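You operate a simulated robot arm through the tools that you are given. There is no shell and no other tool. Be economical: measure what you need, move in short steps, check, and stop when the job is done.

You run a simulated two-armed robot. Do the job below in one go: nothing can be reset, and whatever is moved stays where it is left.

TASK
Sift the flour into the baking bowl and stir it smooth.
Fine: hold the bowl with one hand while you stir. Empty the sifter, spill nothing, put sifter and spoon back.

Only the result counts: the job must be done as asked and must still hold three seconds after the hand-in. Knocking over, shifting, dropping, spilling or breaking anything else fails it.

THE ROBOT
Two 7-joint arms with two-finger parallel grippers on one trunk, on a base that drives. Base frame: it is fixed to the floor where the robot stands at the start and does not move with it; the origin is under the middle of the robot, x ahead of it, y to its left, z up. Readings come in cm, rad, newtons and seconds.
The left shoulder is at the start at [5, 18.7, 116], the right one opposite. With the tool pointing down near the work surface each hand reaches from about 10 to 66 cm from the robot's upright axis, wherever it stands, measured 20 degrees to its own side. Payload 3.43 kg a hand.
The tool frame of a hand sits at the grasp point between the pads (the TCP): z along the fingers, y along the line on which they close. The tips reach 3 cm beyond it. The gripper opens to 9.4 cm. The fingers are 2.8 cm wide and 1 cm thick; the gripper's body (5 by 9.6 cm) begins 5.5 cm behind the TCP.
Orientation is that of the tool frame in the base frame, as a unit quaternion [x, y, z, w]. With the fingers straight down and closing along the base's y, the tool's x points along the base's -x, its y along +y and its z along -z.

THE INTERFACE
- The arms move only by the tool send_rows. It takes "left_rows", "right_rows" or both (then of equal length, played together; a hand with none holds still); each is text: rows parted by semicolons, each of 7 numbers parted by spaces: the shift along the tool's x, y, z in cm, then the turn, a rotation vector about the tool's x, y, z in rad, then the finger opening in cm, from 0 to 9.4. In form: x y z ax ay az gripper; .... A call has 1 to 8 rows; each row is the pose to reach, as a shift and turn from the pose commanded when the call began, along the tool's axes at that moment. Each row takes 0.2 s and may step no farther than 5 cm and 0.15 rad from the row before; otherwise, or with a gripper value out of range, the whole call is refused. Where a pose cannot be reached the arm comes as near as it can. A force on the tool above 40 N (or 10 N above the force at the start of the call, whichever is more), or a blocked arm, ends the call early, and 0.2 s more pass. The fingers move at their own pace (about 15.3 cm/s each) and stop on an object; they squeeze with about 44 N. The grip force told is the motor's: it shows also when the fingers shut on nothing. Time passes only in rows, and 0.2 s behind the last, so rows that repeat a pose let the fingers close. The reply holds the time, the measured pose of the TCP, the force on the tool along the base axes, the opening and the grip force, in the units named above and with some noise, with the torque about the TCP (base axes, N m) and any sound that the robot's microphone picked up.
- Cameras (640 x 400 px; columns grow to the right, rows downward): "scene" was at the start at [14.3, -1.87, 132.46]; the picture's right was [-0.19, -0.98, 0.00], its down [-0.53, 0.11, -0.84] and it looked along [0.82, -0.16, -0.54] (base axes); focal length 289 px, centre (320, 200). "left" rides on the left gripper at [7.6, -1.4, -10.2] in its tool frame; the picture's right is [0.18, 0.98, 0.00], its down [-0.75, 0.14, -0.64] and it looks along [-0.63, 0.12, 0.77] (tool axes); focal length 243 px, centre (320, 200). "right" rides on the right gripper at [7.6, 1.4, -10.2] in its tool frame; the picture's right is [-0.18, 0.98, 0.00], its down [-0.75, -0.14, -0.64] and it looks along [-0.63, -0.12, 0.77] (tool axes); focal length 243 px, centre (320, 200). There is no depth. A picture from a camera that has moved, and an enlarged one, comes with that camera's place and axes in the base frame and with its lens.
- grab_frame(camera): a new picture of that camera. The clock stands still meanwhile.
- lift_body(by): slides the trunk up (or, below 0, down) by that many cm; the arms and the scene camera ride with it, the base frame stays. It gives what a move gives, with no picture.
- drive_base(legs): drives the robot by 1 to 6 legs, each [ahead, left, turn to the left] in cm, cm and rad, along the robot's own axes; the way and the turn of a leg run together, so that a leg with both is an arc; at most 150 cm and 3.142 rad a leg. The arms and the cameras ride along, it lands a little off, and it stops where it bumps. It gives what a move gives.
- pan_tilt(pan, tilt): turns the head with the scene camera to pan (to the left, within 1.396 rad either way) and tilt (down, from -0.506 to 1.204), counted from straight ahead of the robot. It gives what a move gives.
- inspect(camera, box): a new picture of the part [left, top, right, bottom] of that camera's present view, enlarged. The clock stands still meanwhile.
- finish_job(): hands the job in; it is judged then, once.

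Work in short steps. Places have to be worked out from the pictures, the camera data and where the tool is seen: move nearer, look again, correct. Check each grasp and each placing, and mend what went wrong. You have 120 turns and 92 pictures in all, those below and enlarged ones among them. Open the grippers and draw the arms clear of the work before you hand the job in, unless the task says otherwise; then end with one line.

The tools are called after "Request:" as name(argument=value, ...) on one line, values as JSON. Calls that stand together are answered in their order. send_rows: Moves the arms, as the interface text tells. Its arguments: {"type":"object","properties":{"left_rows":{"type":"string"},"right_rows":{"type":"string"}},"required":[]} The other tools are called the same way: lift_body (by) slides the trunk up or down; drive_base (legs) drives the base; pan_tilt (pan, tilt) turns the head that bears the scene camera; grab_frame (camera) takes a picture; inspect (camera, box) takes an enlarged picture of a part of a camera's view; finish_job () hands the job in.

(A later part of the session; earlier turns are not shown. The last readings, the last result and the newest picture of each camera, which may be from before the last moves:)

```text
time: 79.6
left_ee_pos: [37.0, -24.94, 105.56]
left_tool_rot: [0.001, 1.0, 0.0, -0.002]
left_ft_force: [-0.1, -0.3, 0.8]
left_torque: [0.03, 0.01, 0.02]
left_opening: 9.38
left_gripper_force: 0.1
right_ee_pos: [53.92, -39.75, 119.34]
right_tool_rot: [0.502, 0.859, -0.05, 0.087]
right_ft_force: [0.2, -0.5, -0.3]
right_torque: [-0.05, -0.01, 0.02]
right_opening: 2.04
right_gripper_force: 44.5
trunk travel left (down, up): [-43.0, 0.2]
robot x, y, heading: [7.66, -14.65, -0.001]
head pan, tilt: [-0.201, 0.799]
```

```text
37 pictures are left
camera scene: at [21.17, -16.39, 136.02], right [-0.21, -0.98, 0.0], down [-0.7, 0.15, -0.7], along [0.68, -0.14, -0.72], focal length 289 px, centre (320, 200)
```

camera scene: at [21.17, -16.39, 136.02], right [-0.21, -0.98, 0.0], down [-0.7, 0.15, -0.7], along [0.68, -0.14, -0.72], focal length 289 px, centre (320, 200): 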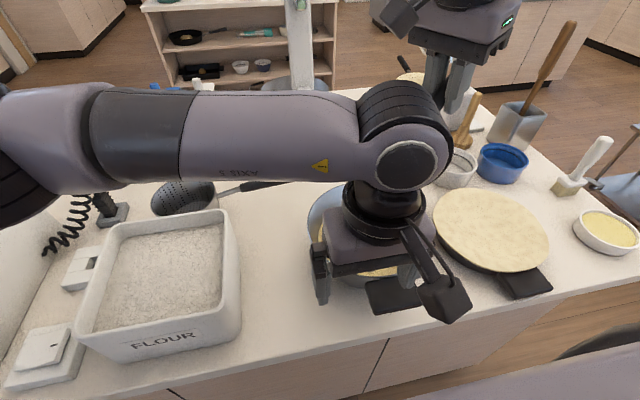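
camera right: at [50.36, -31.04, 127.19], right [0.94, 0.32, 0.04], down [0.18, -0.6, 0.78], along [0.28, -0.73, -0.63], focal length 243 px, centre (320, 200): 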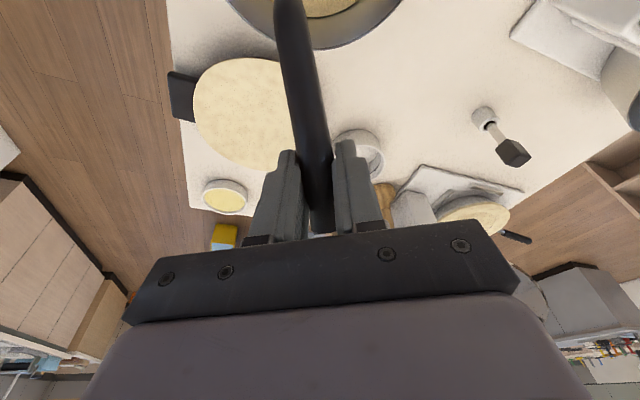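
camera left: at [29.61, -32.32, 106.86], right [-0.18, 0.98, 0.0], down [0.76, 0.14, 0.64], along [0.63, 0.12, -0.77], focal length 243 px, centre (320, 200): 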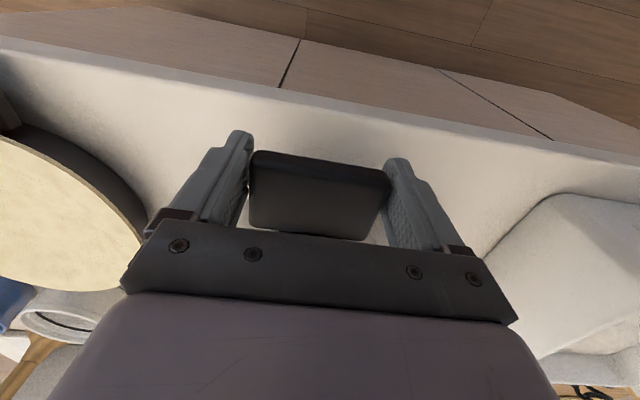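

Now the left hand moves back over the bowl handle (-6 cm in y) and I check alignment before lowering.

Request:
send_rows(left_rows="0 -2 0 0 0 0 9.4; 0 -4 0 0 0 0 9.4; 0 -6 0 0 0 0 9.4; 0 -6 0 0 0 0 9.4")

Request:
grab_frame(camera="left")

```text
time: 80.6
left_ee_pos: [37.47, -30.81, 105.73]
left_tool_rot: [-0.004, 1.0, 0.0, -0.001]
left_ft_force: [0.3, 0.0, -0.2]
left_torque: [-0.01, 0.0, 0.01]
left_opening: 9.4
left_gripper_force: 0.1
right_ee_pos: [53.92, -39.68, 119.27]
right_tool_rot: [0.502, 0.859, -0.05, 0.087]
right_ft_force: [-0.1, 0.1, -1.0]
right_torque: [-0.05, -0.04, 0.03]
right_opening: 2.02
right_gripper_force: 43.9
trunk travel left (down, up): [-43.0, 0.2]
robot x, y, heading: [7.65, -14.46, -0.009]
head pan, tilt: [-0.201, 0.799]
```

```text
36 pictures are left
camera left: at [29.9, -32.39, 115.92], right [-0.19, 0.98, 0.0], down [0.75, 0.15, 0.64], along [0.63, 0.12, -0.77], focal length 243 px, centre (320, 200)
```

left: 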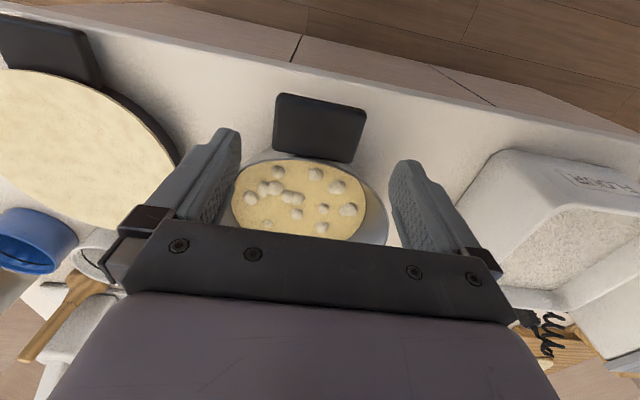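

Aligned. I lower around the handle and close.

Request:
send_rows(left_rows="0.2 0 3 0 0 0 9.4; 0.4 0 6 0 0 0 9.4; 0.4 0 8.2 0 0 0 9.4; 0.4 0 9.1 0 0 0 9.4; 0.4 0 9.1 0 0 0 8.4; 0.4 0 9.1 0 0 0 7.4; 0.4 0 9.1 0 0 0 6; 0.4 0 9.1 0 0 0 6")

Request:
grab_frame(camera="left")

```text
time: 82.4
left_ee_pos: [37.82, -30.5, 96.68]
left_tool_rot: [-0.008, 1.0, -0.002, 0.001]
left_ft_force: [7.6, -7.3, 22.2]
left_torque: [-0.26, -0.93, -0.6]
left_opening: 7.98
left_gripper_force: 44.3
right_ee_pos: [53.86, -39.87, 119.24]
right_tool_rot: [0.501, 0.859, -0.05, 0.087]
right_ft_force: [0.7, 0.5, -1.1]
right_torque: [-0.05, -0.05, -0.02]
right_opening: 2.0
right_gripper_force: 44.3
trunk travel left (down, up): [-43.0, 0.2]
robot x, y, heading: [7.37, -14.44, -0.01]
head pan, tilt: [-0.201, 0.799]
```

```text
35 pictures are left
camera left: at [30.21, -32.22, 106.75], right [-0.2, 0.98, 0.0], down [0.75, 0.16, 0.64], along [0.63, 0.13, -0.77], focal length 243 px, centre (320, 200)
```

left: 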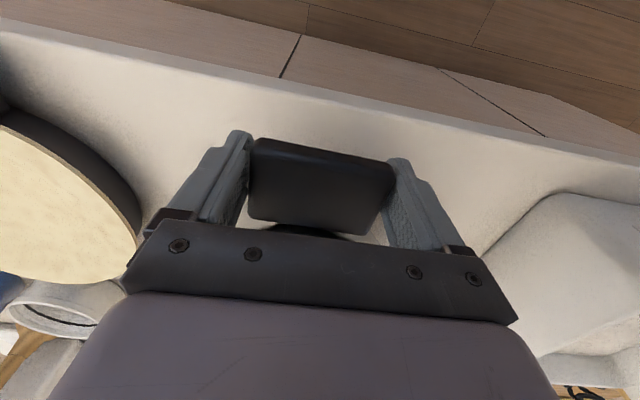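

There is a 22 N upward force on the left hand, which was absent the first time. I open to see whether it comes from the grip or from something under the hand.

Request:
send_rows(left_rows="0 0 0 0 0 0 8.6; 0 0 0 0 0 0 9.4; 0 0 0 0 0 0 9.4")

Request:
grab_frame(camera="left")

```text
time: 83.2
left_ee_pos: [37.6, -30.51, 96.28]
left_tool_rot: [-0.008, 1.0, 0.001, 0.0]
left_ft_force: [0.2, -0.6, -0.2]
left_torque: [0.01, -0.02, -0.01]
left_opening: 9.39
left_gripper_force: 0.0
right_ee_pos: [54.0, -39.64, 119.28]
right_tool_rot: [0.502, 0.859, -0.05, 0.087]
right_ft_force: [0.5, 0.1, -1.1]
right_torque: [-0.05, -0.03, -0.01]
right_opening: 2.01
right_gripper_force: 44.2
trunk travel left (down, up): [-43.0, 0.2]
robot x, y, heading: [7.74, -14.64, -0.007]
head pan, tilt: [-0.201, 0.799]
```

```text
34 pictures are left
camera left: at [30.18, -32.13, 106.55], right [-0.2, 0.98, 0.0], down [0.75, 0.15, 0.64], along [0.63, 0.13, -0.77], focal length 243 px, centre (320, 200)
```

left: 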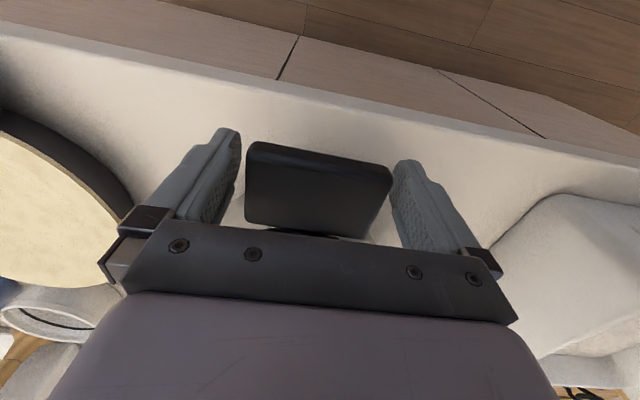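

No contact when open: the arm was still settling while closing. Now settled, I close again.

Request:
send_rows(left_rows="0 0 0 0 0 0 8.6; 0 0 0 0 0 0 8; 0 0 0 0 0 0 7; 0 0 0 0 0 0 6; 0 0 0 0 0 0 6")

```text
time: 84.4
left_ee_pos: [37.72, -30.42, 96.4]
left_tool_rot: [-0.009, 1.0, 0.001, -0.001]
left_ft_force: [3.6, -2.6, 10.7]
left_torque: [0.06, -0.46, -0.46]
left_opening: 8.02
left_gripper_force: 44.3
right_ee_pos: [53.97, -39.73, 119.35]
right_tool_rot: [0.501, 0.859, -0.05, 0.086]
right_ft_force: [0.2, -0.6, -1.2]
right_torque: [-0.12, -0.04, -0.02]
right_opening: 1.99
right_gripper_force: 44.2
trunk travel left (down, up): [-43.0, 0.2]
robot x, y, heading: [7.67, -14.82, -0.012]
head pan, tilt: [-0.201, 0.799]
```

Pressing slightly down; I relieve it by raising the command 0.3 cm.

Request:
send_rows(left_rows="0 0 -0.15 0 0 0 6; 0 0 -0.3 0 0 0 6; 0 0 -0.3 0 0 0 6")

Request:
grab_frame(camera="scene")

```text
time: 85.2
left_ee_pos: [37.34, -30.4, 96.36]
left_tool_rot: [-0.009, 1.0, 0.003, -0.006]
left_ft_force: [1.3, -1.6, 0.3]
left_torque: [-0.19, 0.65, -0.21]
left_opening: 7.99
left_gripper_force: 44.0
right_ee_pos: [53.84, -39.71, 119.16]
right_tool_rot: [0.501, 0.86, -0.049, 0.086]
right_ft_force: [0.0, -0.1, -0.4]
right_torque: [-0.08, 0.0, -0.04]
right_opening: 1.98
right_gripper_force: 43.7
trunk travel left (down, up): [-43.0, 0.2]
robot x, y, heading: [8.03, -14.82, -0.013]
head pan, tilt: [-0.201, 0.799]
```

```text
33 pictures are left
camera scene: at [21.22, -16.47, 135.97], right [-0.21, -0.98, 0.0], down [-0.7, 0.15, -0.7], along [0.68, -0.14, -0.72], focal length 289 px, centre (320, 200)
```

scene: 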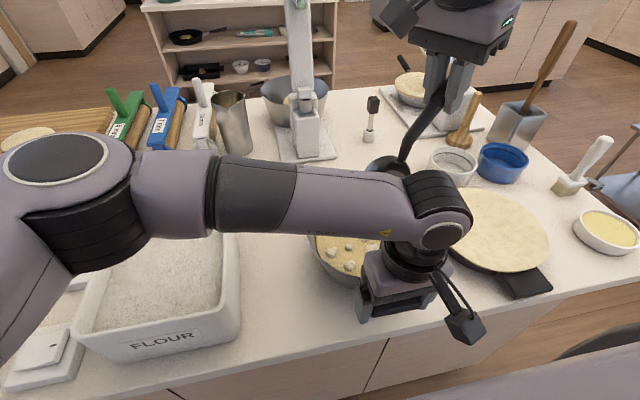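

The hold is calm now (forces near 0). I centre the spoon and lower it: first to z≈107 with the head just above the batter.

Request:
send_rows(right_rows="0.8 0.6 -0.2 0 0 0 0; 1.55 1.25 -0.32 0 0 0 0; 2 1.25 2 0 0 0 0; 2.5 1.25 4.4 0 0 0 0; 3 1.25 6.8 0 0 0 0; 3.5 1.25 9.2 0 0 0 0; 3.95 1.25 11.4 0 0 0 0; 3.95 1.25 11.4 0 0 0 0")

Request:
grab_frame(camera="right")

Request:
grab_frame(camera="left")

Request:
grab_frame(camera="scene")

```text
time: 87.0
left_ee_pos: [37.61, -30.49, 96.72]
left_tool_rot: [-0.009, 1.0, 0.001, -0.001]
left_ft_force: [-0.9, -1.0, -0.5]
left_torque: [0.02, 0.96, -0.22]
left_opening: 7.95
left_gripper_force: 43.9
right_ee_pos: [54.38, -37.91, 107.11]
right_tool_rot: [0.502, 0.859, -0.049, 0.086]
right_ft_force: [0.0, 0.0, -1.4]
right_torque: [-0.04, -0.04, 0.04]
right_opening: 1.93
right_gripper_force: 43.9
trunk travel left (down, up): [-43.0, 0.2]
robot x, y, heading: [8.0, -14.43, -0.01]
head pan, tilt: [-0.201, 0.799]
```

```text
32 pictures are left
camera right: at [50.92, -28.94, 115.77], right [0.94, 0.33, 0.04], down [0.18, -0.6, 0.78], along [0.28, -0.73, -0.63], focal length 243 px, centre (320, 200)
```

right: 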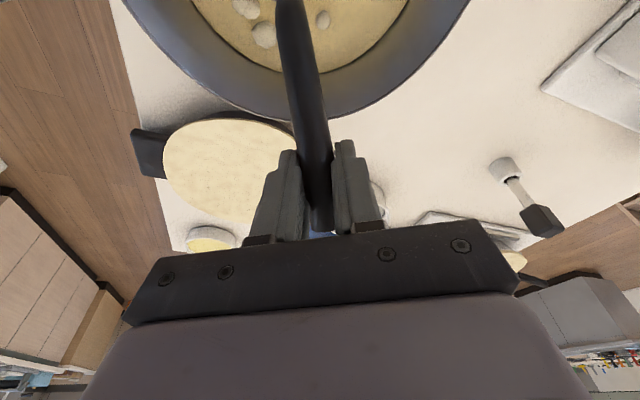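

```text
31 pictures are left
camera left: at [30.11, -32.18, 106.87], right [-0.2, 0.98, 0.0], down [0.75, 0.15, 0.64], along [0.63, 0.13, -0.77], focal length 243 px, centre (320, 200)
```

left: 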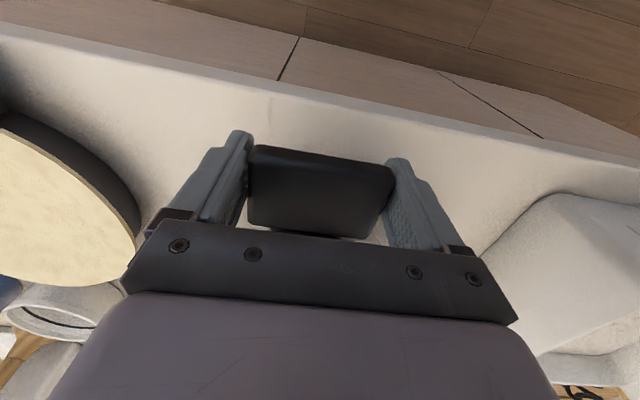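

```text
30 pictures are left
camera scene: at [21.24, -16.48, 136.0], right [-0.21, -0.98, 0.0], down [-0.7, 0.15, -0.7], along [0.68, -0.14, -0.72], focal length 289 px, centre (320, 200)
```

scene: 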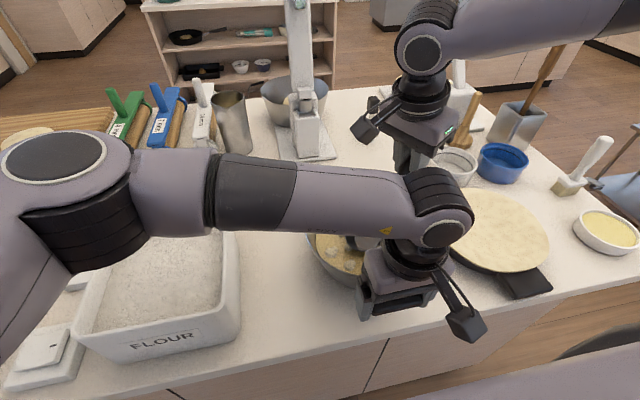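

The handle clears the rim with the head at about (50.6,-31.4). I lower 3.5 cm into the batter and read the force.

Request:
send_rows(right_rows="0.2 0 1 0 0 0 0; 0.4 0 2 0 0 0 0; 0.6 0 3 0 0 0 0; 0.7 0 3.4 0 0 0 0; 0.7 0 3.4 0 0 0 0")

Request:
send_rows(right_rows="0.1 0 0.3 0 0 0 0; 0.2 0 0.6 0 0 0 0; 0.2 0 1 0 0 0 0; 0.2 0 1 0 0 0 0")

```text
time: 88.2
left_ee_pos: [37.66, -30.51, 96.59]
left_tool_rot: [-0.009, 1.0, 0.0, 0.0]
left_ft_force: [-0.2, -1.0, 0.0]
left_torque: [-0.02, 0.67, -0.29]
left_opening: 7.96
left_gripper_force: 44.1
right_ee_pos: [54.23, -37.77, 103.83]
right_tool_rot: [0.501, 0.86, -0.049, 0.086]
right_ft_force: [0.6, 0.7, -1.3]
right_torque: [-0.07, -0.03, 0.0]
right_opening: 1.93
right_gripper_force: 43.7
trunk travel left (down, up): [-43.0, 0.2]
robot x, y, heading: [7.42, -14.47, -0.003]
head pan, tilt: [-0.201, 0.799]
```

```text
time: 89.2
left_ee_pos: [37.51, -30.44, 96.71]
left_tool_rot: [-0.009, 1.0, 0.0, 0.0]
left_ft_force: [3.3, -1.2, -0.9]
left_torque: [0.02, 0.08, -0.72]
left_opening: 7.95
left_gripper_force: 44.4
right_ee_pos: [54.44, -37.75, 102.97]
right_tool_rot: [0.502, 0.859, -0.049, 0.086]
right_ft_force: [-1.7, -0.9, 11.7]
right_torque: [0.91, 0.84, 0.22]
right_opening: 1.69
right_gripper_force: 43.9
trunk travel left (down, up): [-43.0, 0.2]
robot x, y, heading: [7.75, -14.93, -0.008]
head pan, tilt: [-0.201, 0.799]
```

Contact with the bowl floor at z≈103.0 (12 N). I raise 0.9 cm and stir a first circle of 3.3 cm radius.

Request:
send_rows(right_rows="-0.18 0 -0.88 0 0 0 0; -1.15 2.54 -0.68 0 0 0 0; 1.3 2.85 -1.18 0 0 0 0; 3.26 1.31 -1.58 0 0 0 0; 3.56 -1.2 -1.64 0 0 0 0; 2.05 -3.19 -1.34 0 0 0 0; -0.4 -3.5 -0.84 0 0 0 0; -2.36 -1.96 -0.44 0 0 0 0")

Request:
inspect(camera="scene", box=[280, 130, 520, 330])

Request:
grab_frame(camera="right")

```text
time: 91.0
left_ee_pos: [37.58, -30.58, 96.73]
left_tool_rot: [-0.01, 1.0, 0.001, -0.001]
left_ft_force: [-1.3, -0.5, 1.0]
left_torque: [0.12, 0.41, -0.14]
left_opening: 7.96
left_gripper_force: 44.0
right_ee_pos: [53.46, -40.49, 103.59]
right_tool_rot: [0.503, 0.858, -0.05, 0.086]
right_ft_force: [-0.1, 0.1, -1.6]
right_torque: [-0.17, -0.06, -0.02]
right_opening: 1.7
right_gripper_force: 44.1
right hand out of reach, approached as far as the arm can: row 3, 4
trunk travel left (down, up): [-43.0, 0.2]
robot x, y, heading: [7.79, -14.61, -0.004]
head pan, tilt: [-0.201, 0.799]
```

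```text
2.00 times, centred on (400, 230) of scene
camera zoom: at [21.21, -16.46, 136.01], right [-0.21, -0.98, 0.0], down [-0.7, 0.15, -0.7], along [0.68, -0.14, -0.72], focal length 579 px, centre (160, 140)
```

zoom: 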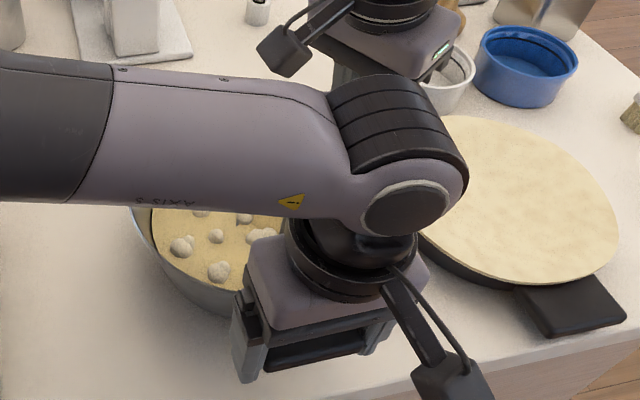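

```text
28 pictures are left
camera right: at [50.07, -31.48, 112.12], right [0.94, 0.33, 0.04], down [0.18, -0.6, 0.78], along [0.28, -0.73, -0.63], focal length 243 px, centre (320, 200)
```

right: 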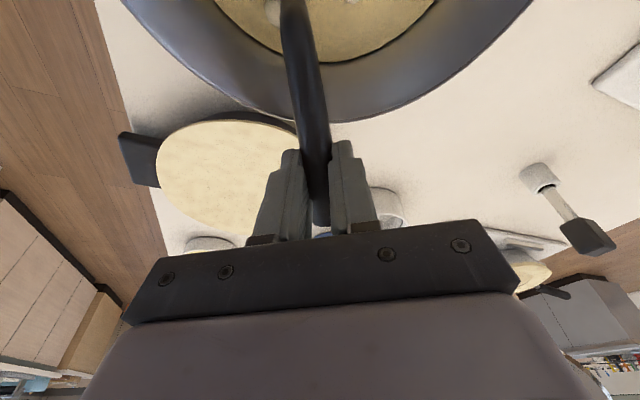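

No lateral trouble; a couple of points were at the reach limit, so I flatten the circle there and stir three more rounds.

Request:
send_rows(right_rows="-0.31 2.5 0.06 0 0 0 0; 1.2 4.5 -0.24 0 0 0 0; 2.95 4.4 -0.6 0 0 0 0; 4.42 2.57 -0.9 0 0 0 0; 5.21 0.35 -1.06 0 0 0 0; 4.4 -1.23 -0.9 0 0 0 0; 1.95 -1.54 -0.4 0 0 0 0; 0 0 0 0 0 0 0")

Request:
send_rows(right_rows="-0.31 2.5 0.06 0 0 0 0; 1.2 4.5 -0.24 0 0 0 0; 2.95 4.4 -0.6 0 0 0 0; 4.42 2.57 -0.9 0 0 0 0; 5.21 0.35 -1.06 0 0 0 0; 4.4 -1.23 -0.9 0 0 0 0; 1.95 -1.54 -0.4 0 0 0 0; 0 0 0 0 0 0 0")

Request:
send_rows(right_rows="-0.31 2.5 0.06 0 0 0 0; 1.2 4.5 -0.24 0 0 0 0; 2.95 4.4 -0.6 0 0 0 0; 4.42 2.57 -0.9 0 0 0 0; 5.21 0.35 -1.06 0 0 0 0; 4.4 -1.23 -0.9 0 0 0 0; 1.95 -1.54 -0.4 0 0 0 0; 0 0 0 0 0 0 0")

Request:
inspect(camera="scene", box=[280, 200, 440, 300])

```text
time: 92.8
left_ee_pos: [37.69, -30.51, 96.72]
left_tool_rot: [-0.009, 1.0, 0.001, -0.002]
left_ft_force: [-1.2, 0.0, 0.7]
left_torque: [0.18, 0.55, 0.07]
left_opening: 7.95
left_gripper_force: 44.2
right_ee_pos: [53.36, -40.75, 103.56]
right_tool_rot: [0.502, 0.859, -0.049, 0.086]
right_ft_force: [1.2, -0.6, -0.9]
right_torque: [-0.1, -0.06, 0.02]
right_opening: 1.69
right_gripper_force: 44.3
right hand out of reach, approached as far as the arm can: row 3
trunk travel left (down, up): [-43.0, 0.2]
robot x, y, heading: [8.14, -14.72, -0.01]
head pan, tilt: [-0.201, 0.799]
```

```text
time: 94.6
left_ee_pos: [37.56, -30.51, 96.64]
left_tool_rot: [-0.008, 1.0, 0.001, -0.002]
left_ft_force: [-0.5, -0.4, -0.1]
left_torque: [0.15, 0.54, -0.03]
left_opening: 7.94
left_gripper_force: 44.2
right_ee_pos: [53.61, -40.66, 103.56]
right_tool_rot: [0.502, 0.859, -0.05, 0.086]
right_ft_force: [0.1, -0.2, -2.2]
right_torque: [-0.08, -0.06, 0.02]
right_opening: 1.71
right_gripper_force: 43.6
right hand out of reach, approached as far as the arm can: row 3
trunk travel left (down, up): [-43.0, 0.2]
robot x, y, heading: [7.83, -14.87, -0.004]
head pan, tilt: [-0.201, 0.799]
```

```text
time: 96.4
left_ee_pos: [37.62, -30.43, 96.65]
left_tool_rot: [-0.008, 1.0, 0.001, -0.002]
left_ft_force: [0.1, -1.5, -0.8]
left_torque: [0.13, 0.11, -0.21]
left_opening: 7.93
left_gripper_force: 44.1
right_ee_pos: [53.65, -40.85, 103.76]
right_tool_rot: [0.501, 0.86, -0.049, 0.086]
right_ft_force: [0.5, -0.5, -2.3]
right_torque: [-0.14, -0.04, 0.0]
right_opening: 1.7
right_gripper_force: 44.4
right hand out of reach, approached as far as the arm can: row 3
trunk travel left (down, up): [-43.0, 0.2]
robot x, y, heading: [7.71, -14.88, -0.009]
head pan, tilt: [-0.201, 0.799]
```

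```text
4.00 times, centred on (360, 250) of scene
camera zoom: at [21.21, -16.46, 136.01], right [-0.21, -0.98, 0.0], down [-0.7, 0.15, -0.7], along [0.68, -0.14, -0.72], focal length 1158 px, centre (160, 0)
```

zoom: 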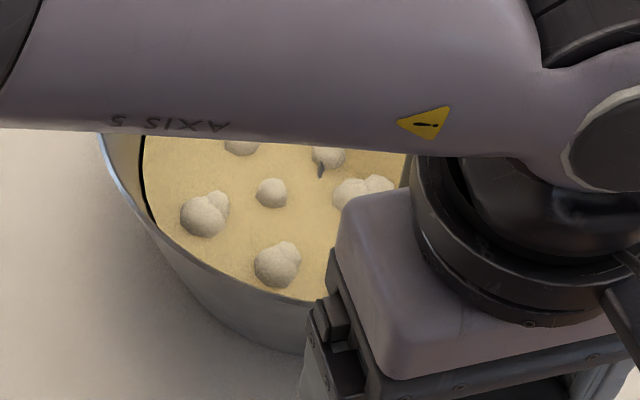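

The lumps look unchanged yet; I keep stirring with faster, wider rounds and watch for progress.

Request:
send_rows(right_rows="0.4 3.6 0 0 0 0 0; 2.95 4.4 -0.6 0 0 0 0; 5 1.4 -1 0 0 0 0; 4.4 -1.23 -0.9 0 0 0 0; 0 0 0 0 0 0 0; 0.4 3.6 0 0 0 0 0; 2.95 4.4 -0.6 0 0 0 0; 5 1.4 -1 0 0 0 0")

Request:
send_rows(right_rows="-0.6 -2.63 0.1 0 0 0 0; -5 -1.4 1 0 0 0 0; -4.6 2.2 1 0 0 0 0; -2.05 3 0.4 0 0 0 0; 0 0 0 0 0 0 0; -0.6 -2.63 0.1 0 0 0 0; -5 -1.4 1 0 0 0 0; -4.6 2.2 1 0 0 0 0")

Request:
inspect(camera="scene", box=[280, 200, 440, 300])

```text
time: 98.2
left_ee_pos: [37.63, -30.47, 96.64]
left_tool_rot: [-0.01, 1.0, 0.001, -0.002]
left_ft_force: [-1.4, 0.6, 0.0]
left_torque: [0.27, -0.08, 0.07]
left_opening: 7.92
left_gripper_force: 44.3
right_ee_pos: [52.21, -35.46, 103.73]
right_tool_rot: [0.502, 0.859, -0.05, 0.087]
right_ft_force: [0.0, -0.8, -0.9]
right_torque: [-0.09, -0.05, -0.01]
right_opening: 1.68
right_gripper_force: 44.0
right hand out of reach, approached as far as the arm can: row 2, 7
trunk travel left (down, up): [-43.0, 0.2]
robot x, y, heading: [7.8, -14.8, -0.008]
head pan, tilt: [-0.201, 0.799]
```

```text
time: 100.0
left_ee_pos: [37.67, -30.4, 96.61]
left_tool_rot: [-0.01, 1.0, 0.001, -0.002]
left_ft_force: [-0.9, 0.5, 0.3]
left_torque: [0.22, 0.38, 0.09]
left_opening: 7.95
left_gripper_force: 44.1
right_ee_pos: [56.36, -38.41, 103.64]
right_tool_rot: [0.501, 0.86, -0.049, 0.087]
right_ft_force: [-0.4, 0.0, -2.0]
right_torque: [-0.11, -0.08, 0.02]
right_opening: 1.67
right_gripper_force: 44.2
right hand out of reach, approached as far as the arm can: row 4
trunk travel left (down, up): [-43.0, 0.2]
robot x, y, heading: [7.93, -14.67, -0.003]
head pan, tilt: [-0.201, 0.799]
```

```text
4.00 times, centred on (360, 250) of scene
camera zoom: at [21.21, -16.47, 136.01], right [-0.21, -0.98, 0.0], down [-0.7, 0.15, -0.7], along [0.68, -0.14, -0.72], focal length 1158 px, centre (160, 0)
```

zoom: 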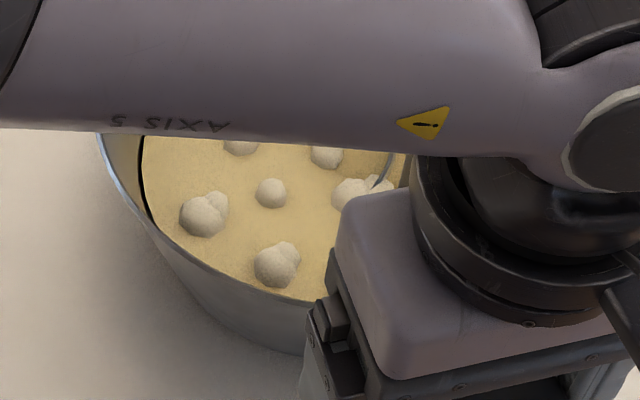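

The head is only just under the surface perhaps; I go 0.4 cm deeper and stir several more even rounds.

Request:
send_rows(right_rows="2.63 0.88 -0.21 0 0 0 0; 4.1 -0.95 -0.51 0 0 0 0; 4.89 -3.17 -0.67 0 0 0 0; 4.08 -4.75 -0.51 0 0 0 0; 1.63 -5.06 -0.01 0 0 0 0; -0.32 -3.52 0.39 0 0 0 0; -0.63 -1.02 0.45 0 0 0 0; 0.08 0 0.39 0 0 0 0")

Request:
send_rows(right_rows="2.55 0.8 -0.6 0 0 0 0; 4.02 -1.03 -0.9 0 0 0 0; 4.81 -3.25 -1.06 0 0 0 0; 4 -4.83 -0.9 0 0 0 0; 1.55 -5.14 -0.4 0 0 0 0; -0.4 -3.6 0 0 0 0 0; -0.71 -1.1 0.06 0 0 0 0; 0 0 0 0 0 0 0")

Request:
send_rows(right_rows="2.55 0.8 -0.6 0 0 0 0; 4.02 -1.03 -0.9 0 0 0 0; 4.81 -3.25 -1.06 0 0 0 0; 4 -4.83 -0.9 0 0 0 0; 1.55 -5.14 -0.4 0 0 0 0; -0.4 -3.6 0 0 0 0 0; -0.71 -1.1 0.06 0 0 0 0; 0 0 0 0 0 0 0")

Request:
inspect(camera="scene", box=[280, 200, 440, 300])

```text
time: 101.8
left_ee_pos: [37.53, -30.48, 96.65]
left_tool_rot: [-0.009, 1.0, 0.001, -0.001]
left_ft_force: [0.2, 0.7, 0.7]
left_torque: [0.27, 0.66, -0.04]
left_opening: 7.93
left_gripper_force: 44.1
right_ee_pos: [56.84, -38.38, 102.95]
right_tool_rot: [0.501, 0.86, -0.05, 0.087]
right_ft_force: [-1.4, -1.5, 6.9]
right_torque: [0.32, 0.56, 0.24]
right_opening: 1.73
right_gripper_force: 44.5
right hand out of reach, approached as far as the arm can: row 1
trunk travel left (down, up): [-43.0, 0.2]
robot x, y, heading: [7.8, -14.4, -0.007]
head pan, tilt: [-0.201, 0.799]
```

```text
time: 103.6
left_ee_pos: [37.61, -30.49, 96.68]
left_tool_rot: [-0.008, 1.0, 0.001, -0.001]
left_ft_force: [-1.7, 0.6, 0.4]
left_torque: [0.16, 0.34, 0.01]
left_opening: 7.93
left_gripper_force: 44.1
right_ee_pos: [56.81, -38.68, 103.31]
right_tool_rot: [0.501, 0.86, -0.05, 0.086]
right_ft_force: [-0.5, -0.6, -2.4]
right_torque: [-0.08, -0.06, 0.04]
right_opening: 1.69
right_gripper_force: 43.5
right hand out of reach, approached as far as the arm can: row 1
trunk travel left (down, up): [-43.0, 0.2]
robot x, y, heading: [7.65, -14.74, -0.008]
head pan, tilt: [-0.201, 0.799]
```

```text
time: 105.4
left_ee_pos: [37.53, -30.44, 96.76]
left_tool_rot: [-0.009, 1.0, 0.0, -0.002]
left_ft_force: [-0.7, -0.7, 0.3]
left_torque: [0.12, 0.1, -0.16]
left_opening: 7.94
left_gripper_force: 43.6
right_ee_pos: [56.67, -38.42, 103.21]
right_tool_rot: [0.502, 0.859, -0.05, 0.086]
right_ft_force: [0.2, -0.4, -2.2]
right_torque: [-0.1, -0.05, -0.01]
right_opening: 1.68
right_gripper_force: 44.5
right hand out of reach, approached as far as the arm can: row 1
trunk travel left (down, up): [-43.0, 0.2]
robot x, y, heading: [7.92, -14.67, -0.004]
head pan, tilt: [-0.201, 0.799]
```

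```text
4.00 times, centred on (360, 250) of scene
camera zoom: at [21.2, -16.46, 136.01], right [-0.21, -0.98, 0.0], down [-0.7, 0.15, -0.7], along [0.68, -0.14, -0.72], focal length 1158 px, centre (160, 0)
```

zoom: 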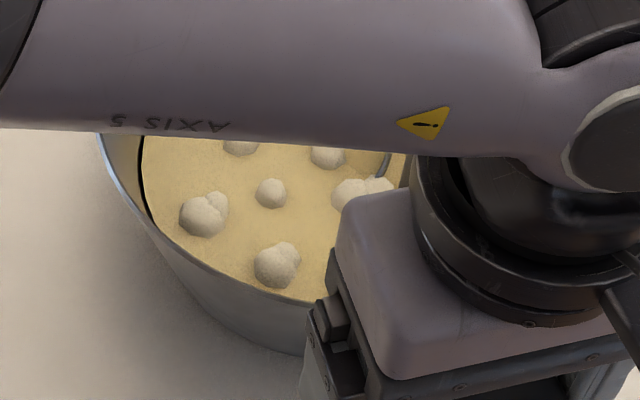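

Ten rounds changed nothing at all, so something about the stirring isn't counted. I take a closer look at the wooden utensil standing in the jar, in case that is the stirring spoon.

Request:
inspect(camera="scene", box=[420, 10, 640, 148])

Request:
grab_frame(camera="right")

```text
2.90 times, centred on (530, 79) of scene
camera zoom: at [21.2, -16.46, 136.01], right [-0.21, -0.98, 0.0], down [-0.7, 0.15, -0.7], along [0.68, -0.14, -0.72], focal length 839 px, centre (-289, 551)
```

zoom: 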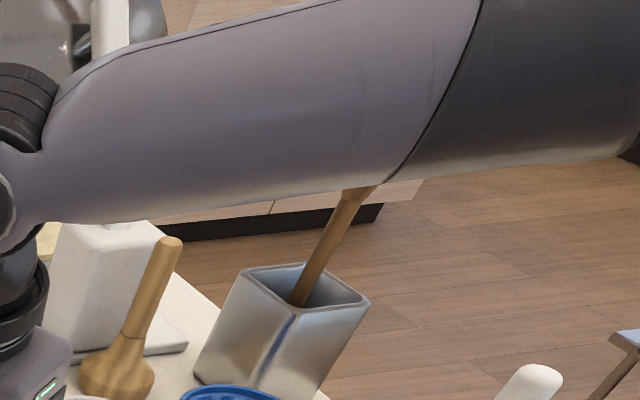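

```text
23 pictures are left
camera right: at [53.22, -29.49, 111.9], right [0.94, 0.33, 0.04], down [0.18, -0.6, 0.78], along [0.28, -0.73, -0.63], focal length 243 px, centre (320, 200)
```

right: 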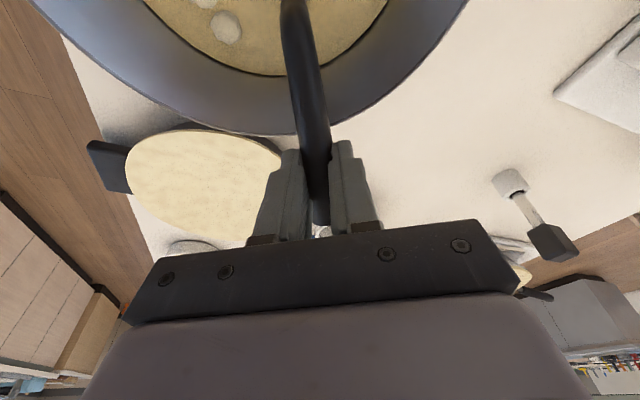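

That is just a wooden stick; the black-handled spoon stays my choice. The path does circle the bowl axis at floor depth, so perhaps it simply takes more turns; I stir five more rounds without pause.

Request:
send_rows(right_rows="2.55 0.8 -0.6 0 0 0 0; 4.02 -1.03 -0.9 0 0 0 0; 4.81 -3.25 -1.06 0 0 0 0; 4 -4.83 -0.9 0 0 0 0; 1.55 -5.14 -0.4 0 0 0 0; -0.4 -3.6 0 0 0 0 0; -0.71 -1.1 0.06 0 0 0 0; 0 0 0 0 0 0 0")

Request:
send_rows(right_rows="2.55 0.8 -0.6 0 0 0 0; 4.02 -1.03 -0.9 0 0 0 0; 4.81 -3.25 -1.06 0 0 0 0; 4 -4.83 -0.9 0 0 0 0; 1.55 -5.14 -0.4 0 0 0 0; -0.4 -3.6 0 0 0 0 0; -0.71 -1.1 0.06 0 0 0 0; 0 0 0 0 0 0 0")

Request:
send_rows(right_rows="2.55 0.8 -0.6 0 0 0 0; 4.02 -1.03 -0.9 0 0 0 0; 4.81 -3.25 -1.06 0 0 0 0; 4 -4.83 -0.9 0 0 0 0; 1.55 -5.14 -0.4 0 0 0 0; -0.4 -3.6 0 0 0 0 0; -0.71 -1.1 0.06 0 0 0 0; 0 0 0 0 0 0 0")

Request:
send_rows(right_rows="2.55 0.8 -0.6 0 0 0 0; 4.02 -1.03 -0.9 0 0 0 0; 4.81 -3.25 -1.06 0 0 0 0; 4 -4.83 -0.9 0 0 0 0; 1.55 -5.14 -0.4 0 0 0 0; -0.4 -3.6 0 0 0 0 0; -0.71 -1.1 0.06 0 0 0 0; 0 0 0 0 0 0 0")

Request:
inspect(camera="scene", box=[280, 200, 440, 300])

```text
time: 107.2
left_ee_pos: [37.57, -30.53, 96.69]
left_tool_rot: [-0.009, 1.0, 0.001, -0.002]
left_ft_force: [-0.9, -1.9, -0.3]
left_torque: [0.15, -0.03, -0.23]
left_opening: 7.9
left_gripper_force: 44.2
right_ee_pos: [56.89, -38.54, 103.1]
right_tool_rot: [0.501, 0.86, -0.049, 0.086]
right_ft_force: [-0.2, -0.6, -1.8]
right_torque: [-0.06, -0.06, 0.01]
right_opening: 1.69
right_gripper_force: 43.9
right hand out of reach, approached as far as the arm can: row 1
trunk travel left (down, up): [-43.0, 0.2]
robot x, y, heading: [7.64, -14.82, -0.008]
head pan, tilt: [-0.201, 0.799]
```

```text
time: 109.0
left_ee_pos: [37.64, -30.53, 96.65]
left_tool_rot: [-0.008, 1.0, 0.001, -0.001]
left_ft_force: [-1.1, -0.8, 0.0]
left_torque: [0.07, -0.05, -0.22]
left_opening: 7.94
left_gripper_force: 44.2
right_ee_pos: [56.54, -38.58, 103.2]
right_tool_rot: [0.502, 0.859, -0.05, 0.087]
right_ft_force: [-1.1, -0.5, -0.9]
right_torque: [-0.11, -0.07, 0.0]
right_opening: 1.68
right_gripper_force: 44.5
right hand out of reach, approached as far as the arm can: row 1
trunk travel left (down, up): [-43.0, 0.2]
robot x, y, heading: [7.66, -14.83, -0.001]
head pan, tilt: [-0.201, 0.799]
```

```text
time: 110.8
left_ee_pos: [37.64, -30.38, 96.73]
left_tool_rot: [-0.009, 1.0, 0.0, -0.002]
left_ft_force: [-1.1, -1.0, -0.3]
left_torque: [0.07, -0.03, -0.19]
left_opening: 7.95
left_gripper_force: 44.3
right_ee_pos: [56.8, -38.39, 103.31]
right_tool_rot: [0.501, 0.86, -0.049, 0.087]
right_ft_force: [0.3, -0.9, -1.3]
right_torque: [-0.16, -0.04, 0.02]
right_opening: 1.68
right_gripper_force: 44.3
right hand out of reach, approached as far as the arm can: row 1
trunk travel left (down, up): [-43.0, 0.2]
robot x, y, heading: [7.5, -14.65, -0.007]
head pan, tilt: [-0.201, 0.799]
```

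```text
time: 112.6
left_ee_pos: [37.52, -30.52, 96.72]
left_tool_rot: [-0.008, 1.0, 0.002, -0.001]
left_ft_force: [-1.4, -1.3, 0.4]
left_torque: [0.0, 0.08, -0.17]
left_opening: 7.92
left_gripper_force: 43.9
right_ee_pos: [56.66, -38.55, 103.12]
right_tool_rot: [0.501, 0.86, -0.049, 0.087]
right_ft_force: [0.5, -0.4, -2.1]
right_torque: [-0.13, -0.06, 0.03]
right_opening: 1.69
right_gripper_force: 44.2
right hand out of reach, approached as far as the arm can: row 1
trunk travel left (down, up): [-43.0, 0.2]
robot x, y, heading: [7.45, -14.61, -0.005]
head pan, tilt: [-0.201, 0.799]
```

```text
4.00 times, centred on (360, 250) of scene
camera zoom: at [21.19, -16.46, 136.01], right [-0.21, -0.98, 0.0], down [-0.7, 0.15, -0.7], along [0.68, -0.14, -0.72], focal length 1158 px, centre (160, 0)
```

zoom: 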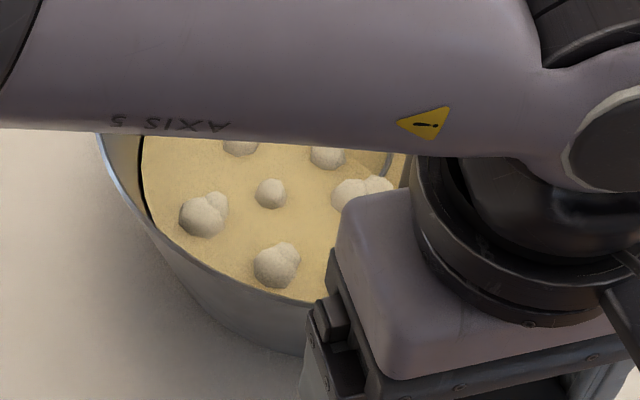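

No change. I move the head to the visible part of the bowl and look at how deep it really sits.

Request:
send_rows(right_rows="2.55 0.8 -0.6 0 0 0 0; 4.02 -1.03 -0.9 0 0 0 0; 4.81 -3.25 -1.06 0 0 0 0; 4.81 -3.25 -1.06 0 0 0 0")

Request:
inspect(camera="scene", box=[280, 200, 440, 300])

```text
time: 113.6
left_ee_pos: [37.56, -30.5, 96.75]
left_tool_rot: [-0.008, 1.0, 0.002, -0.002]
left_ft_force: [-1.3, -1.5, 0.1]
left_torque: [-0.01, 0.04, -0.12]
left_opening: 7.92
left_gripper_force: 44.1
right_ee_pos: [51.46, -36.01, 103.23]
right_tool_rot: [0.502, 0.859, -0.05, 0.086]
right_ft_force: [0.0, -0.5, -1.8]
right_torque: [-0.07, -0.07, 0.01]
right_opening: 1.68
right_gripper_force: 43.8
right hand out of reach, approached as far as the arm can: row 1
trunk travel left (down, up): [-43.0, 0.2]
robot x, y, heading: [7.42, -14.69, -0.008]
head pan, tilt: [-0.201, 0.799]
```

```text
4.00 times, centred on (360, 250) of scene
camera zoom: at [21.19, -16.46, 136.01], right [-0.21, -0.98, 0.0], down [-0.7, 0.15, -0.7], along [0.68, -0.14, -0.72], focal length 1158 px, centre (160, 0)
```

zoom: 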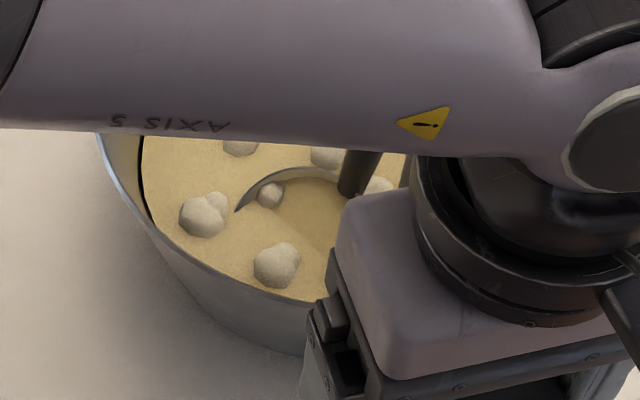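

The spoon head is half immersed and on the floor, so the depth is as good as it gets. The sifting too only worked at the faster shake, so I stir clearly faster: four points per round (≈22 cm/s).

Request:
send_rows(right_rows="-0.81 -1.58 0.16 0 0 0 0; -5.21 -0.35 1.06 0 0 0 0; -4.01 4.15 0.82 0 0 0 0; -0.79 2.22 0.16 0 0 0 0; -0.81 -1.58 0.16 0 0 0 0; -5.21 -0.35 1.06 0 0 0 0; -4.01 4.15 0.82 0 0 0 0; -0.79 2.22 0.16 0 0 0 0")

Request:
send_rows(right_rows="-0.02 -3.8 0 0 0 0 0; -4.42 -2.57 0.9 0 0 0 0; -3.22 1.93 0.66 0 0 0 0; 0 0 0 0 0 0 0; -0.02 -3.8 0 0 0 0 0; -4.42 -2.57 0.9 0 0 0 0; -3.22 1.93 0.66 0 0 0 0; 0 0 0 0 0 0 0")

Request:
inspect(camera="scene", box=[280, 200, 440, 300])

```text
time: 115.4
left_ee_pos: [37.62, -30.34, 96.68]
left_tool_rot: [-0.009, 1.0, 0.001, -0.002]
left_ft_force: [-2.6, -0.6, -0.6]
left_torque: [0.04, 0.18, 0.06]
left_opening: 7.94
left_gripper_force: 43.6
right_ee_pos: [53.72, -35.65, 103.53]
right_tool_rot: [0.502, 0.859, -0.049, 0.087]
right_ft_force: [-0.1, -0.7, -2.1]
right_torque: [-0.12, -0.07, 0.01]
right_opening: 1.67
right_gripper_force: 43.8
right hand out of reach, approached as far as the arm can: row 7
trunk travel left (down, up): [-43.0, 0.2]
robot x, y, heading: [7.74, -14.72, -0.008]
head pan, tilt: [-0.201, 0.799]
```

```text
time: 117.2
left_ee_pos: [37.62, -30.54, 96.73]
left_tool_rot: [-0.009, 1.0, 0.001, -0.002]
left_ft_force: [-2.0, 0.9, -0.1]
left_torque: [0.0, 0.25, 0.05]
left_opening: 7.92
left_gripper_force: 43.9
right_ee_pos: [53.45, -35.28, 103.31]
right_tool_rot: [0.502, 0.859, -0.05, 0.086]
right_ft_force: [-1.0, 0.1, -2.1]
right_torque: [-0.12, -0.08, 0.0]
right_opening: 1.71
right_gripper_force: 44.2
right hand out of reach, approached as far as the arm can: row 7
trunk travel left (down, up): [-43.0, 0.2]
robot x, y, heading: [7.67, -14.74, -0.007]
head pan, tilt: [-0.201, 0.799]
```

```text
4.00 times, centred on (360, 250) of scene
camera zoom: at [21.18, -16.43, 136.01], right [-0.21, -0.98, 0.0], down [-0.7, 0.15, -0.7], along [0.68, -0.14, -0.72], focal length 1158 px, centre (160, 0)
```

zoom: 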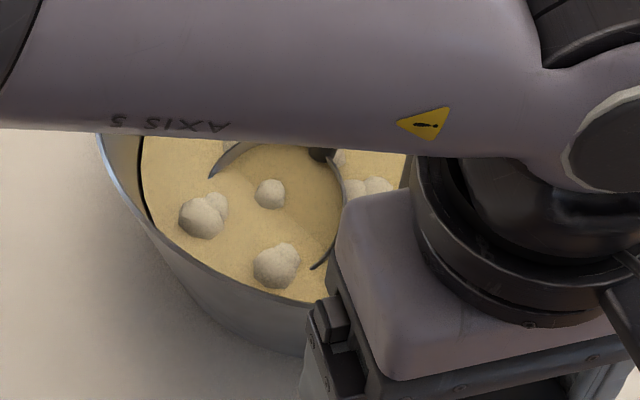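

Still nothing, though the path and hold look right. One more trial: ride 0.5 cm lower, along the floor, with fast rounds.

Request:
send_rows(right_rows="0.08 -3.8 0.49 0 0 0 0; -4.32 -2.57 1.39 0 0 0 0; -3.12 1.93 1.15 0 0 0 0; 0.1 0 0.49 0 0 0 0; 0.08 -3.8 0.49 0 0 0 0; -4.32 -2.57 1.39 0 0 0 0; -3.12 1.93 1.15 0 0 0 0; 0.1 0 0.49 0 0 0 0")

Request:
send_rows(right_rows="-0.02 -3.8 0 0 0 0 0; -4.42 -2.57 0.9 0 0 0 0; -3.22 1.93 0.66 0 0 0 0; 0 0 0 0 0 0 0; -0.02 -3.8 0 0 0 0 0; -4.42 -2.57 0.9 0 0 0 0; -3.22 1.93 0.66 0 0 0 0; 0 0 0 0 0 0 0")

Request:
inspect(camera="scene", box=[280, 200, 440, 300])

```text
time: 119.0
left_ee_pos: [37.56, -30.32, 96.64]
left_tool_rot: [-0.009, 1.0, 0.0, -0.002]
left_ft_force: [-2.9, 0.7, 0.1]
left_torque: [0.04, 0.24, 0.05]
left_opening: 7.91
left_gripper_force: 43.9
right_ee_pos: [54.17, -35.49, 103.05]
right_tool_rot: [0.502, 0.859, -0.048, 0.086]
right_ft_force: [0.7, -0.2, -1.3]
right_torque: [-0.11, -0.03, 0.02]
right_opening: 1.71
right_gripper_force: 44.3
right hand out of reach, approached as far as the arm can: row 3, 7
trunk travel left (down, up): [-43.0, 0.2]
robot x, y, heading: [8.05, -14.72, -0.003]
head pan, tilt: [-0.201, 0.799]
```

```text
time: 120.8
left_ee_pos: [37.55, -30.47, 96.61]
left_tool_rot: [-0.008, 1.0, 0.001, -0.002]
left_ft_force: [-2.3, -0.4, 0.3]
left_torque: [0.02, 0.21, 0.04]
left_opening: 7.93
left_gripper_force: 43.3
right_ee_pos: [53.51, -35.47, 102.57]
right_tool_rot: [0.502, 0.859, -0.049, 0.087]
right_ft_force: [0.3, 0.0, -1.1]
right_torque: [-0.11, -0.08, 0.02]
right_opening: 1.69
right_gripper_force: 44.1
right hand out of reach, approached as far as the arm can: row 3, 7
trunk travel left (down, up): [-43.0, 0.2]
robot x, y, heading: [7.79, -14.66, -0.008]
head pan, tilt: [-0.201, 0.799]
```

```text
4.00 times, centred on (360, 250) of scene
camera zoom: at [21.19, -16.43, 136.01], right [-0.21, -0.98, 0.0], down [-0.7, 0.15, -0.7], along [0.68, -0.14, -0.72], focal length 1158 px, centre (160, 0)
```

zoom: 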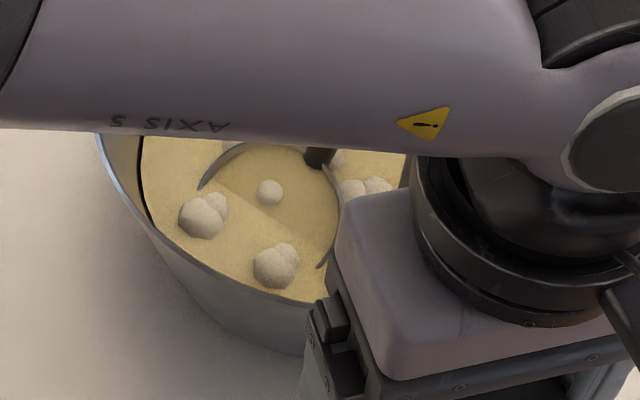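

Progress: the middle lump has shrunk, and there's no floor contact at z 102.6 — so depth matters. I go 0.7 cm lower and keep stirring.

Request:
send_rows(right_rows="0.12 -3.8 0.69 0 0 0 0; -4.28 -2.57 1.59 0 0 0 0; -3.08 1.93 1.35 0 0 0 0; 0.14 0 0.69 0 0 0 0; 0.12 -3.8 0.69 0 0 0 0; -4.28 -2.57 1.59 0 0 0 0; -3.08 1.93 1.35 0 0 0 0; 0.14 0 0.69 0 0 0 0")

Request:
send_rows(right_rows="-0.02 -3.8 0 0 0 0 0; -4.42 -2.57 0.9 0 0 0 0; -3.22 1.93 0.66 0 0 0 0; 0 0 0 0 0 0 0; -0.02 -3.8 0 0 0 0 0; -4.42 -2.57 0.9 0 0 0 0; -3.22 1.93 0.66 0 0 0 0; 0 0 0 0 0 0 0")

Request:
inspect(camera="scene", box=[280, 200, 440, 300])

```text
time: 122.6
left_ee_pos: [37.53, -30.41, 96.63]
left_tool_rot: [-0.009, 1.0, 0.001, -0.002]
left_ft_force: [-2.0, 1.0, 0.4]
left_torque: [-0.02, 0.4, 0.08]
left_opening: 7.94
left_gripper_force: 44.0
right_ee_pos: [53.48, -35.65, 101.83]
right_tool_rot: [0.502, 0.859, -0.05, 0.086]
right_ft_force: [-0.3, -0.1, -1.3]
right_torque: [-0.14, 0.02, 0.05]
right_opening: 1.69
right_gripper_force: 44.0
right hand out of reach, approached as far as the arm can: row 3, 7
trunk travel left (down, up): [-43.0, 0.2]
robot x, y, heading: [7.33, -14.58, -0.01]
head pan, tilt: [-0.201, 0.799]
```

```text
time: 124.4
left_ee_pos: [37.58, -30.29, 96.66]
left_tool_rot: [-0.008, 1.0, 0.0, -0.002]
left_ft_force: [-2.0, -0.4, 0.4]
left_torque: [-0.01, 0.14, 0.02]
left_opening: 7.92
left_gripper_force: 44.1
right_ee_pos: [53.39, -35.5, 101.95]
right_tool_rot: [0.502, 0.859, -0.048, 0.087]
right_ft_force: [-0.2, 0.6, -2.3]
right_torque: [-0.18, -0.09, 0.01]
right_opening: 1.71
right_gripper_force: 44.3
right hand out of reach, approached as far as the arm can: row 3, 7
trunk travel left (down, up): [-43.0, 0.2]
robot x, y, heading: [7.99, -14.27, -0.004]
head pan, tilt: [-0.201, 0.799]
```

```text
4.00 times, centred on (360, 250) of scene
camera zoom: at [21.2, -16.43, 136.01], right [-0.21, -0.98, 0.0], down [-0.7, 0.15, -0.7], along [0.68, -0.14, -0.72], focal length 1158 px, centre (160, 0)
```

zoom: 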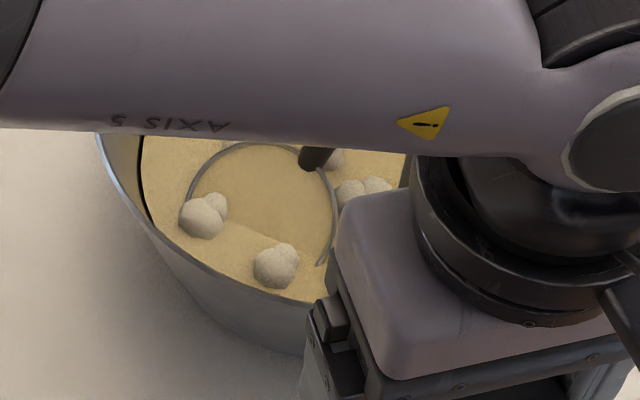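

Confirmed: lumps dissolve where the head passes deep enough. I tour the whole bowl near every lump, 0.3 cm lower still.

Request:
send_rows(right_rows="0.04 2.06 0.3 0 0 0 0; -2.38 2.95 0.79 0 0 0 0; -4.91 1.83 1.31 0 0 0 0; -6.37 0.41 1.6 0 0 0 0; -5.59 -1.79 1.44 0 0 0 0; -4.35 -3.6 1.19 0 0 0 0; -2.44 -4.22 0.79 0 0 0 0; -0.28 -3.42 0.36 0 0 0 0")

Request:
send_rows(right_rows="1.69 2.02 -0.34 0 0 0 0; 0.32 5.48 -0.06 0 0 0 0; -2.1 6.37 0.43 0 0 0 0; -4.63 5.25 0.95 0 0 0 0; -6.09 3.83 1.24 0 0 0 0; -5.31 1.63 1.08 0 0 0 0; -4.07 -0.18 0.83 0 0 0 0; 0 0 0 0 0 0 0")

Request:
send_rows(right_rows="1.69 2.02 -0.34 0 0 0 0; 0.32 5.48 -0.06 0 0 0 0; -2.1 6.37 0.43 0 0 0 0; -4.63 5.25 0.95 0 0 0 0; -6.09 3.83 1.24 0 0 0 0; -5.31 1.63 1.08 0 0 0 0; -4.07 -0.18 0.83 0 0 0 0; 0 0 0 0 0 0 0")

Request:
inspect(camera="scene", box=[280, 200, 440, 300])

```text
time: 126.2
left_ee_pos: [37.52, -30.54, 96.65]
left_tool_rot: [-0.009, 1.0, 0.001, -0.003]
left_ft_force: [-6.7, 6.5, -0.1]
left_torque: [0.1, -0.87, 0.33]
left_opening: 7.93
left_gripper_force: 44.5
right_ee_pos: [51.19, -37.59, 102.05]
right_tool_rot: [0.503, 0.858, -0.049, 0.09]
right_ft_force: [10.3, -8.8, 2.8]
right_torque: [-0.57, -0.74, -0.26]
right_opening: 1.73
right_gripper_force: 44.1
right hand out of reach, approached as far as the arm can: row 1, 2, 3
trunk travel left (down, up): [-43.0, 0.2]
robot x, y, heading: [7.67, -14.72, -0.007]
head pan, tilt: [-0.201, 0.799]
```

```text
time: 128.0
left_ee_pos: [37.48, -30.37, 96.7]
left_tool_rot: [-0.009, 1.0, 0.003, -0.003]
left_ft_force: [-7.3, 8.1, 0.4]
left_torque: [-0.1, -0.89, 0.43]
left_opening: 7.92
left_gripper_force: 43.5
right_ee_pos: [51.1, -37.59, 102.01]
right_tool_rot: [0.503, 0.858, -0.049, 0.09]
right_ft_force: [8.5, -8.7, 9.7]
right_torque: [0.04, -0.14, -0.07]
right_opening: 1.71
right_gripper_force: 43.9
right hand out of reach, approached as far as the arm can: row 2, 3
trunk travel left (down, up): [-43.0, 0.2]
robot x, y, heading: [7.45, -15.07, -0.006]
head pan, tilt: [-0.201, 0.799]
```

```text
time: 129.8
left_ee_pos: [37.6, -30.38, 96.65]
left_tool_rot: [-0.01, 1.0, 0.002, -0.002]
left_ft_force: [-5.1, 6.4, 0.3]
left_torque: [-0.01, -0.31, 0.35]
left_opening: 7.94
left_gripper_force: 44.5
right_ee_pos: [50.91, -37.6, 101.81]
right_tool_rot: [0.503, 0.858, -0.049, 0.09]
right_ft_force: [6.4, -7.3, 13.4]
right_torque: [0.63, 0.31, 0.0]
right_opening: 1.69
right_gripper_force: 44.4
right hand out of reach, approached as far as the arm can: row 2, 3, 4
trunk travel left (down, up): [-43.0, 0.2]
robot x, y, heading: [7.57, -14.72, -0.008]
head pan, tilt: [-0.201, 0.799]
```

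```text
4.00 times, centred on (360, 250) of scene
camera zoom: at [21.15, -16.42, 136.03], right [-0.21, -0.98, 0.0], down [-0.7, 0.15, -0.7], along [0.68, -0.14, -0.72], focal length 1158 px, centre (160, 0)
```

zoom: 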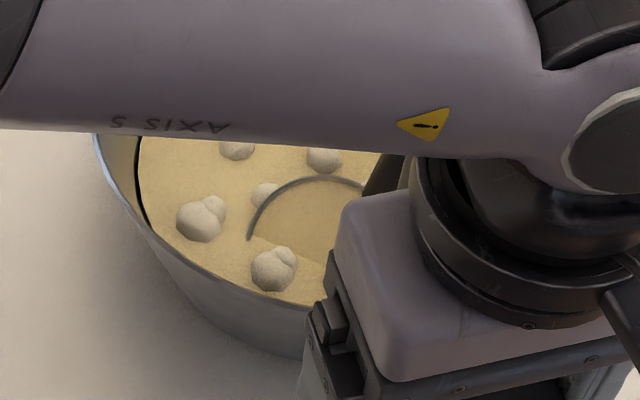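

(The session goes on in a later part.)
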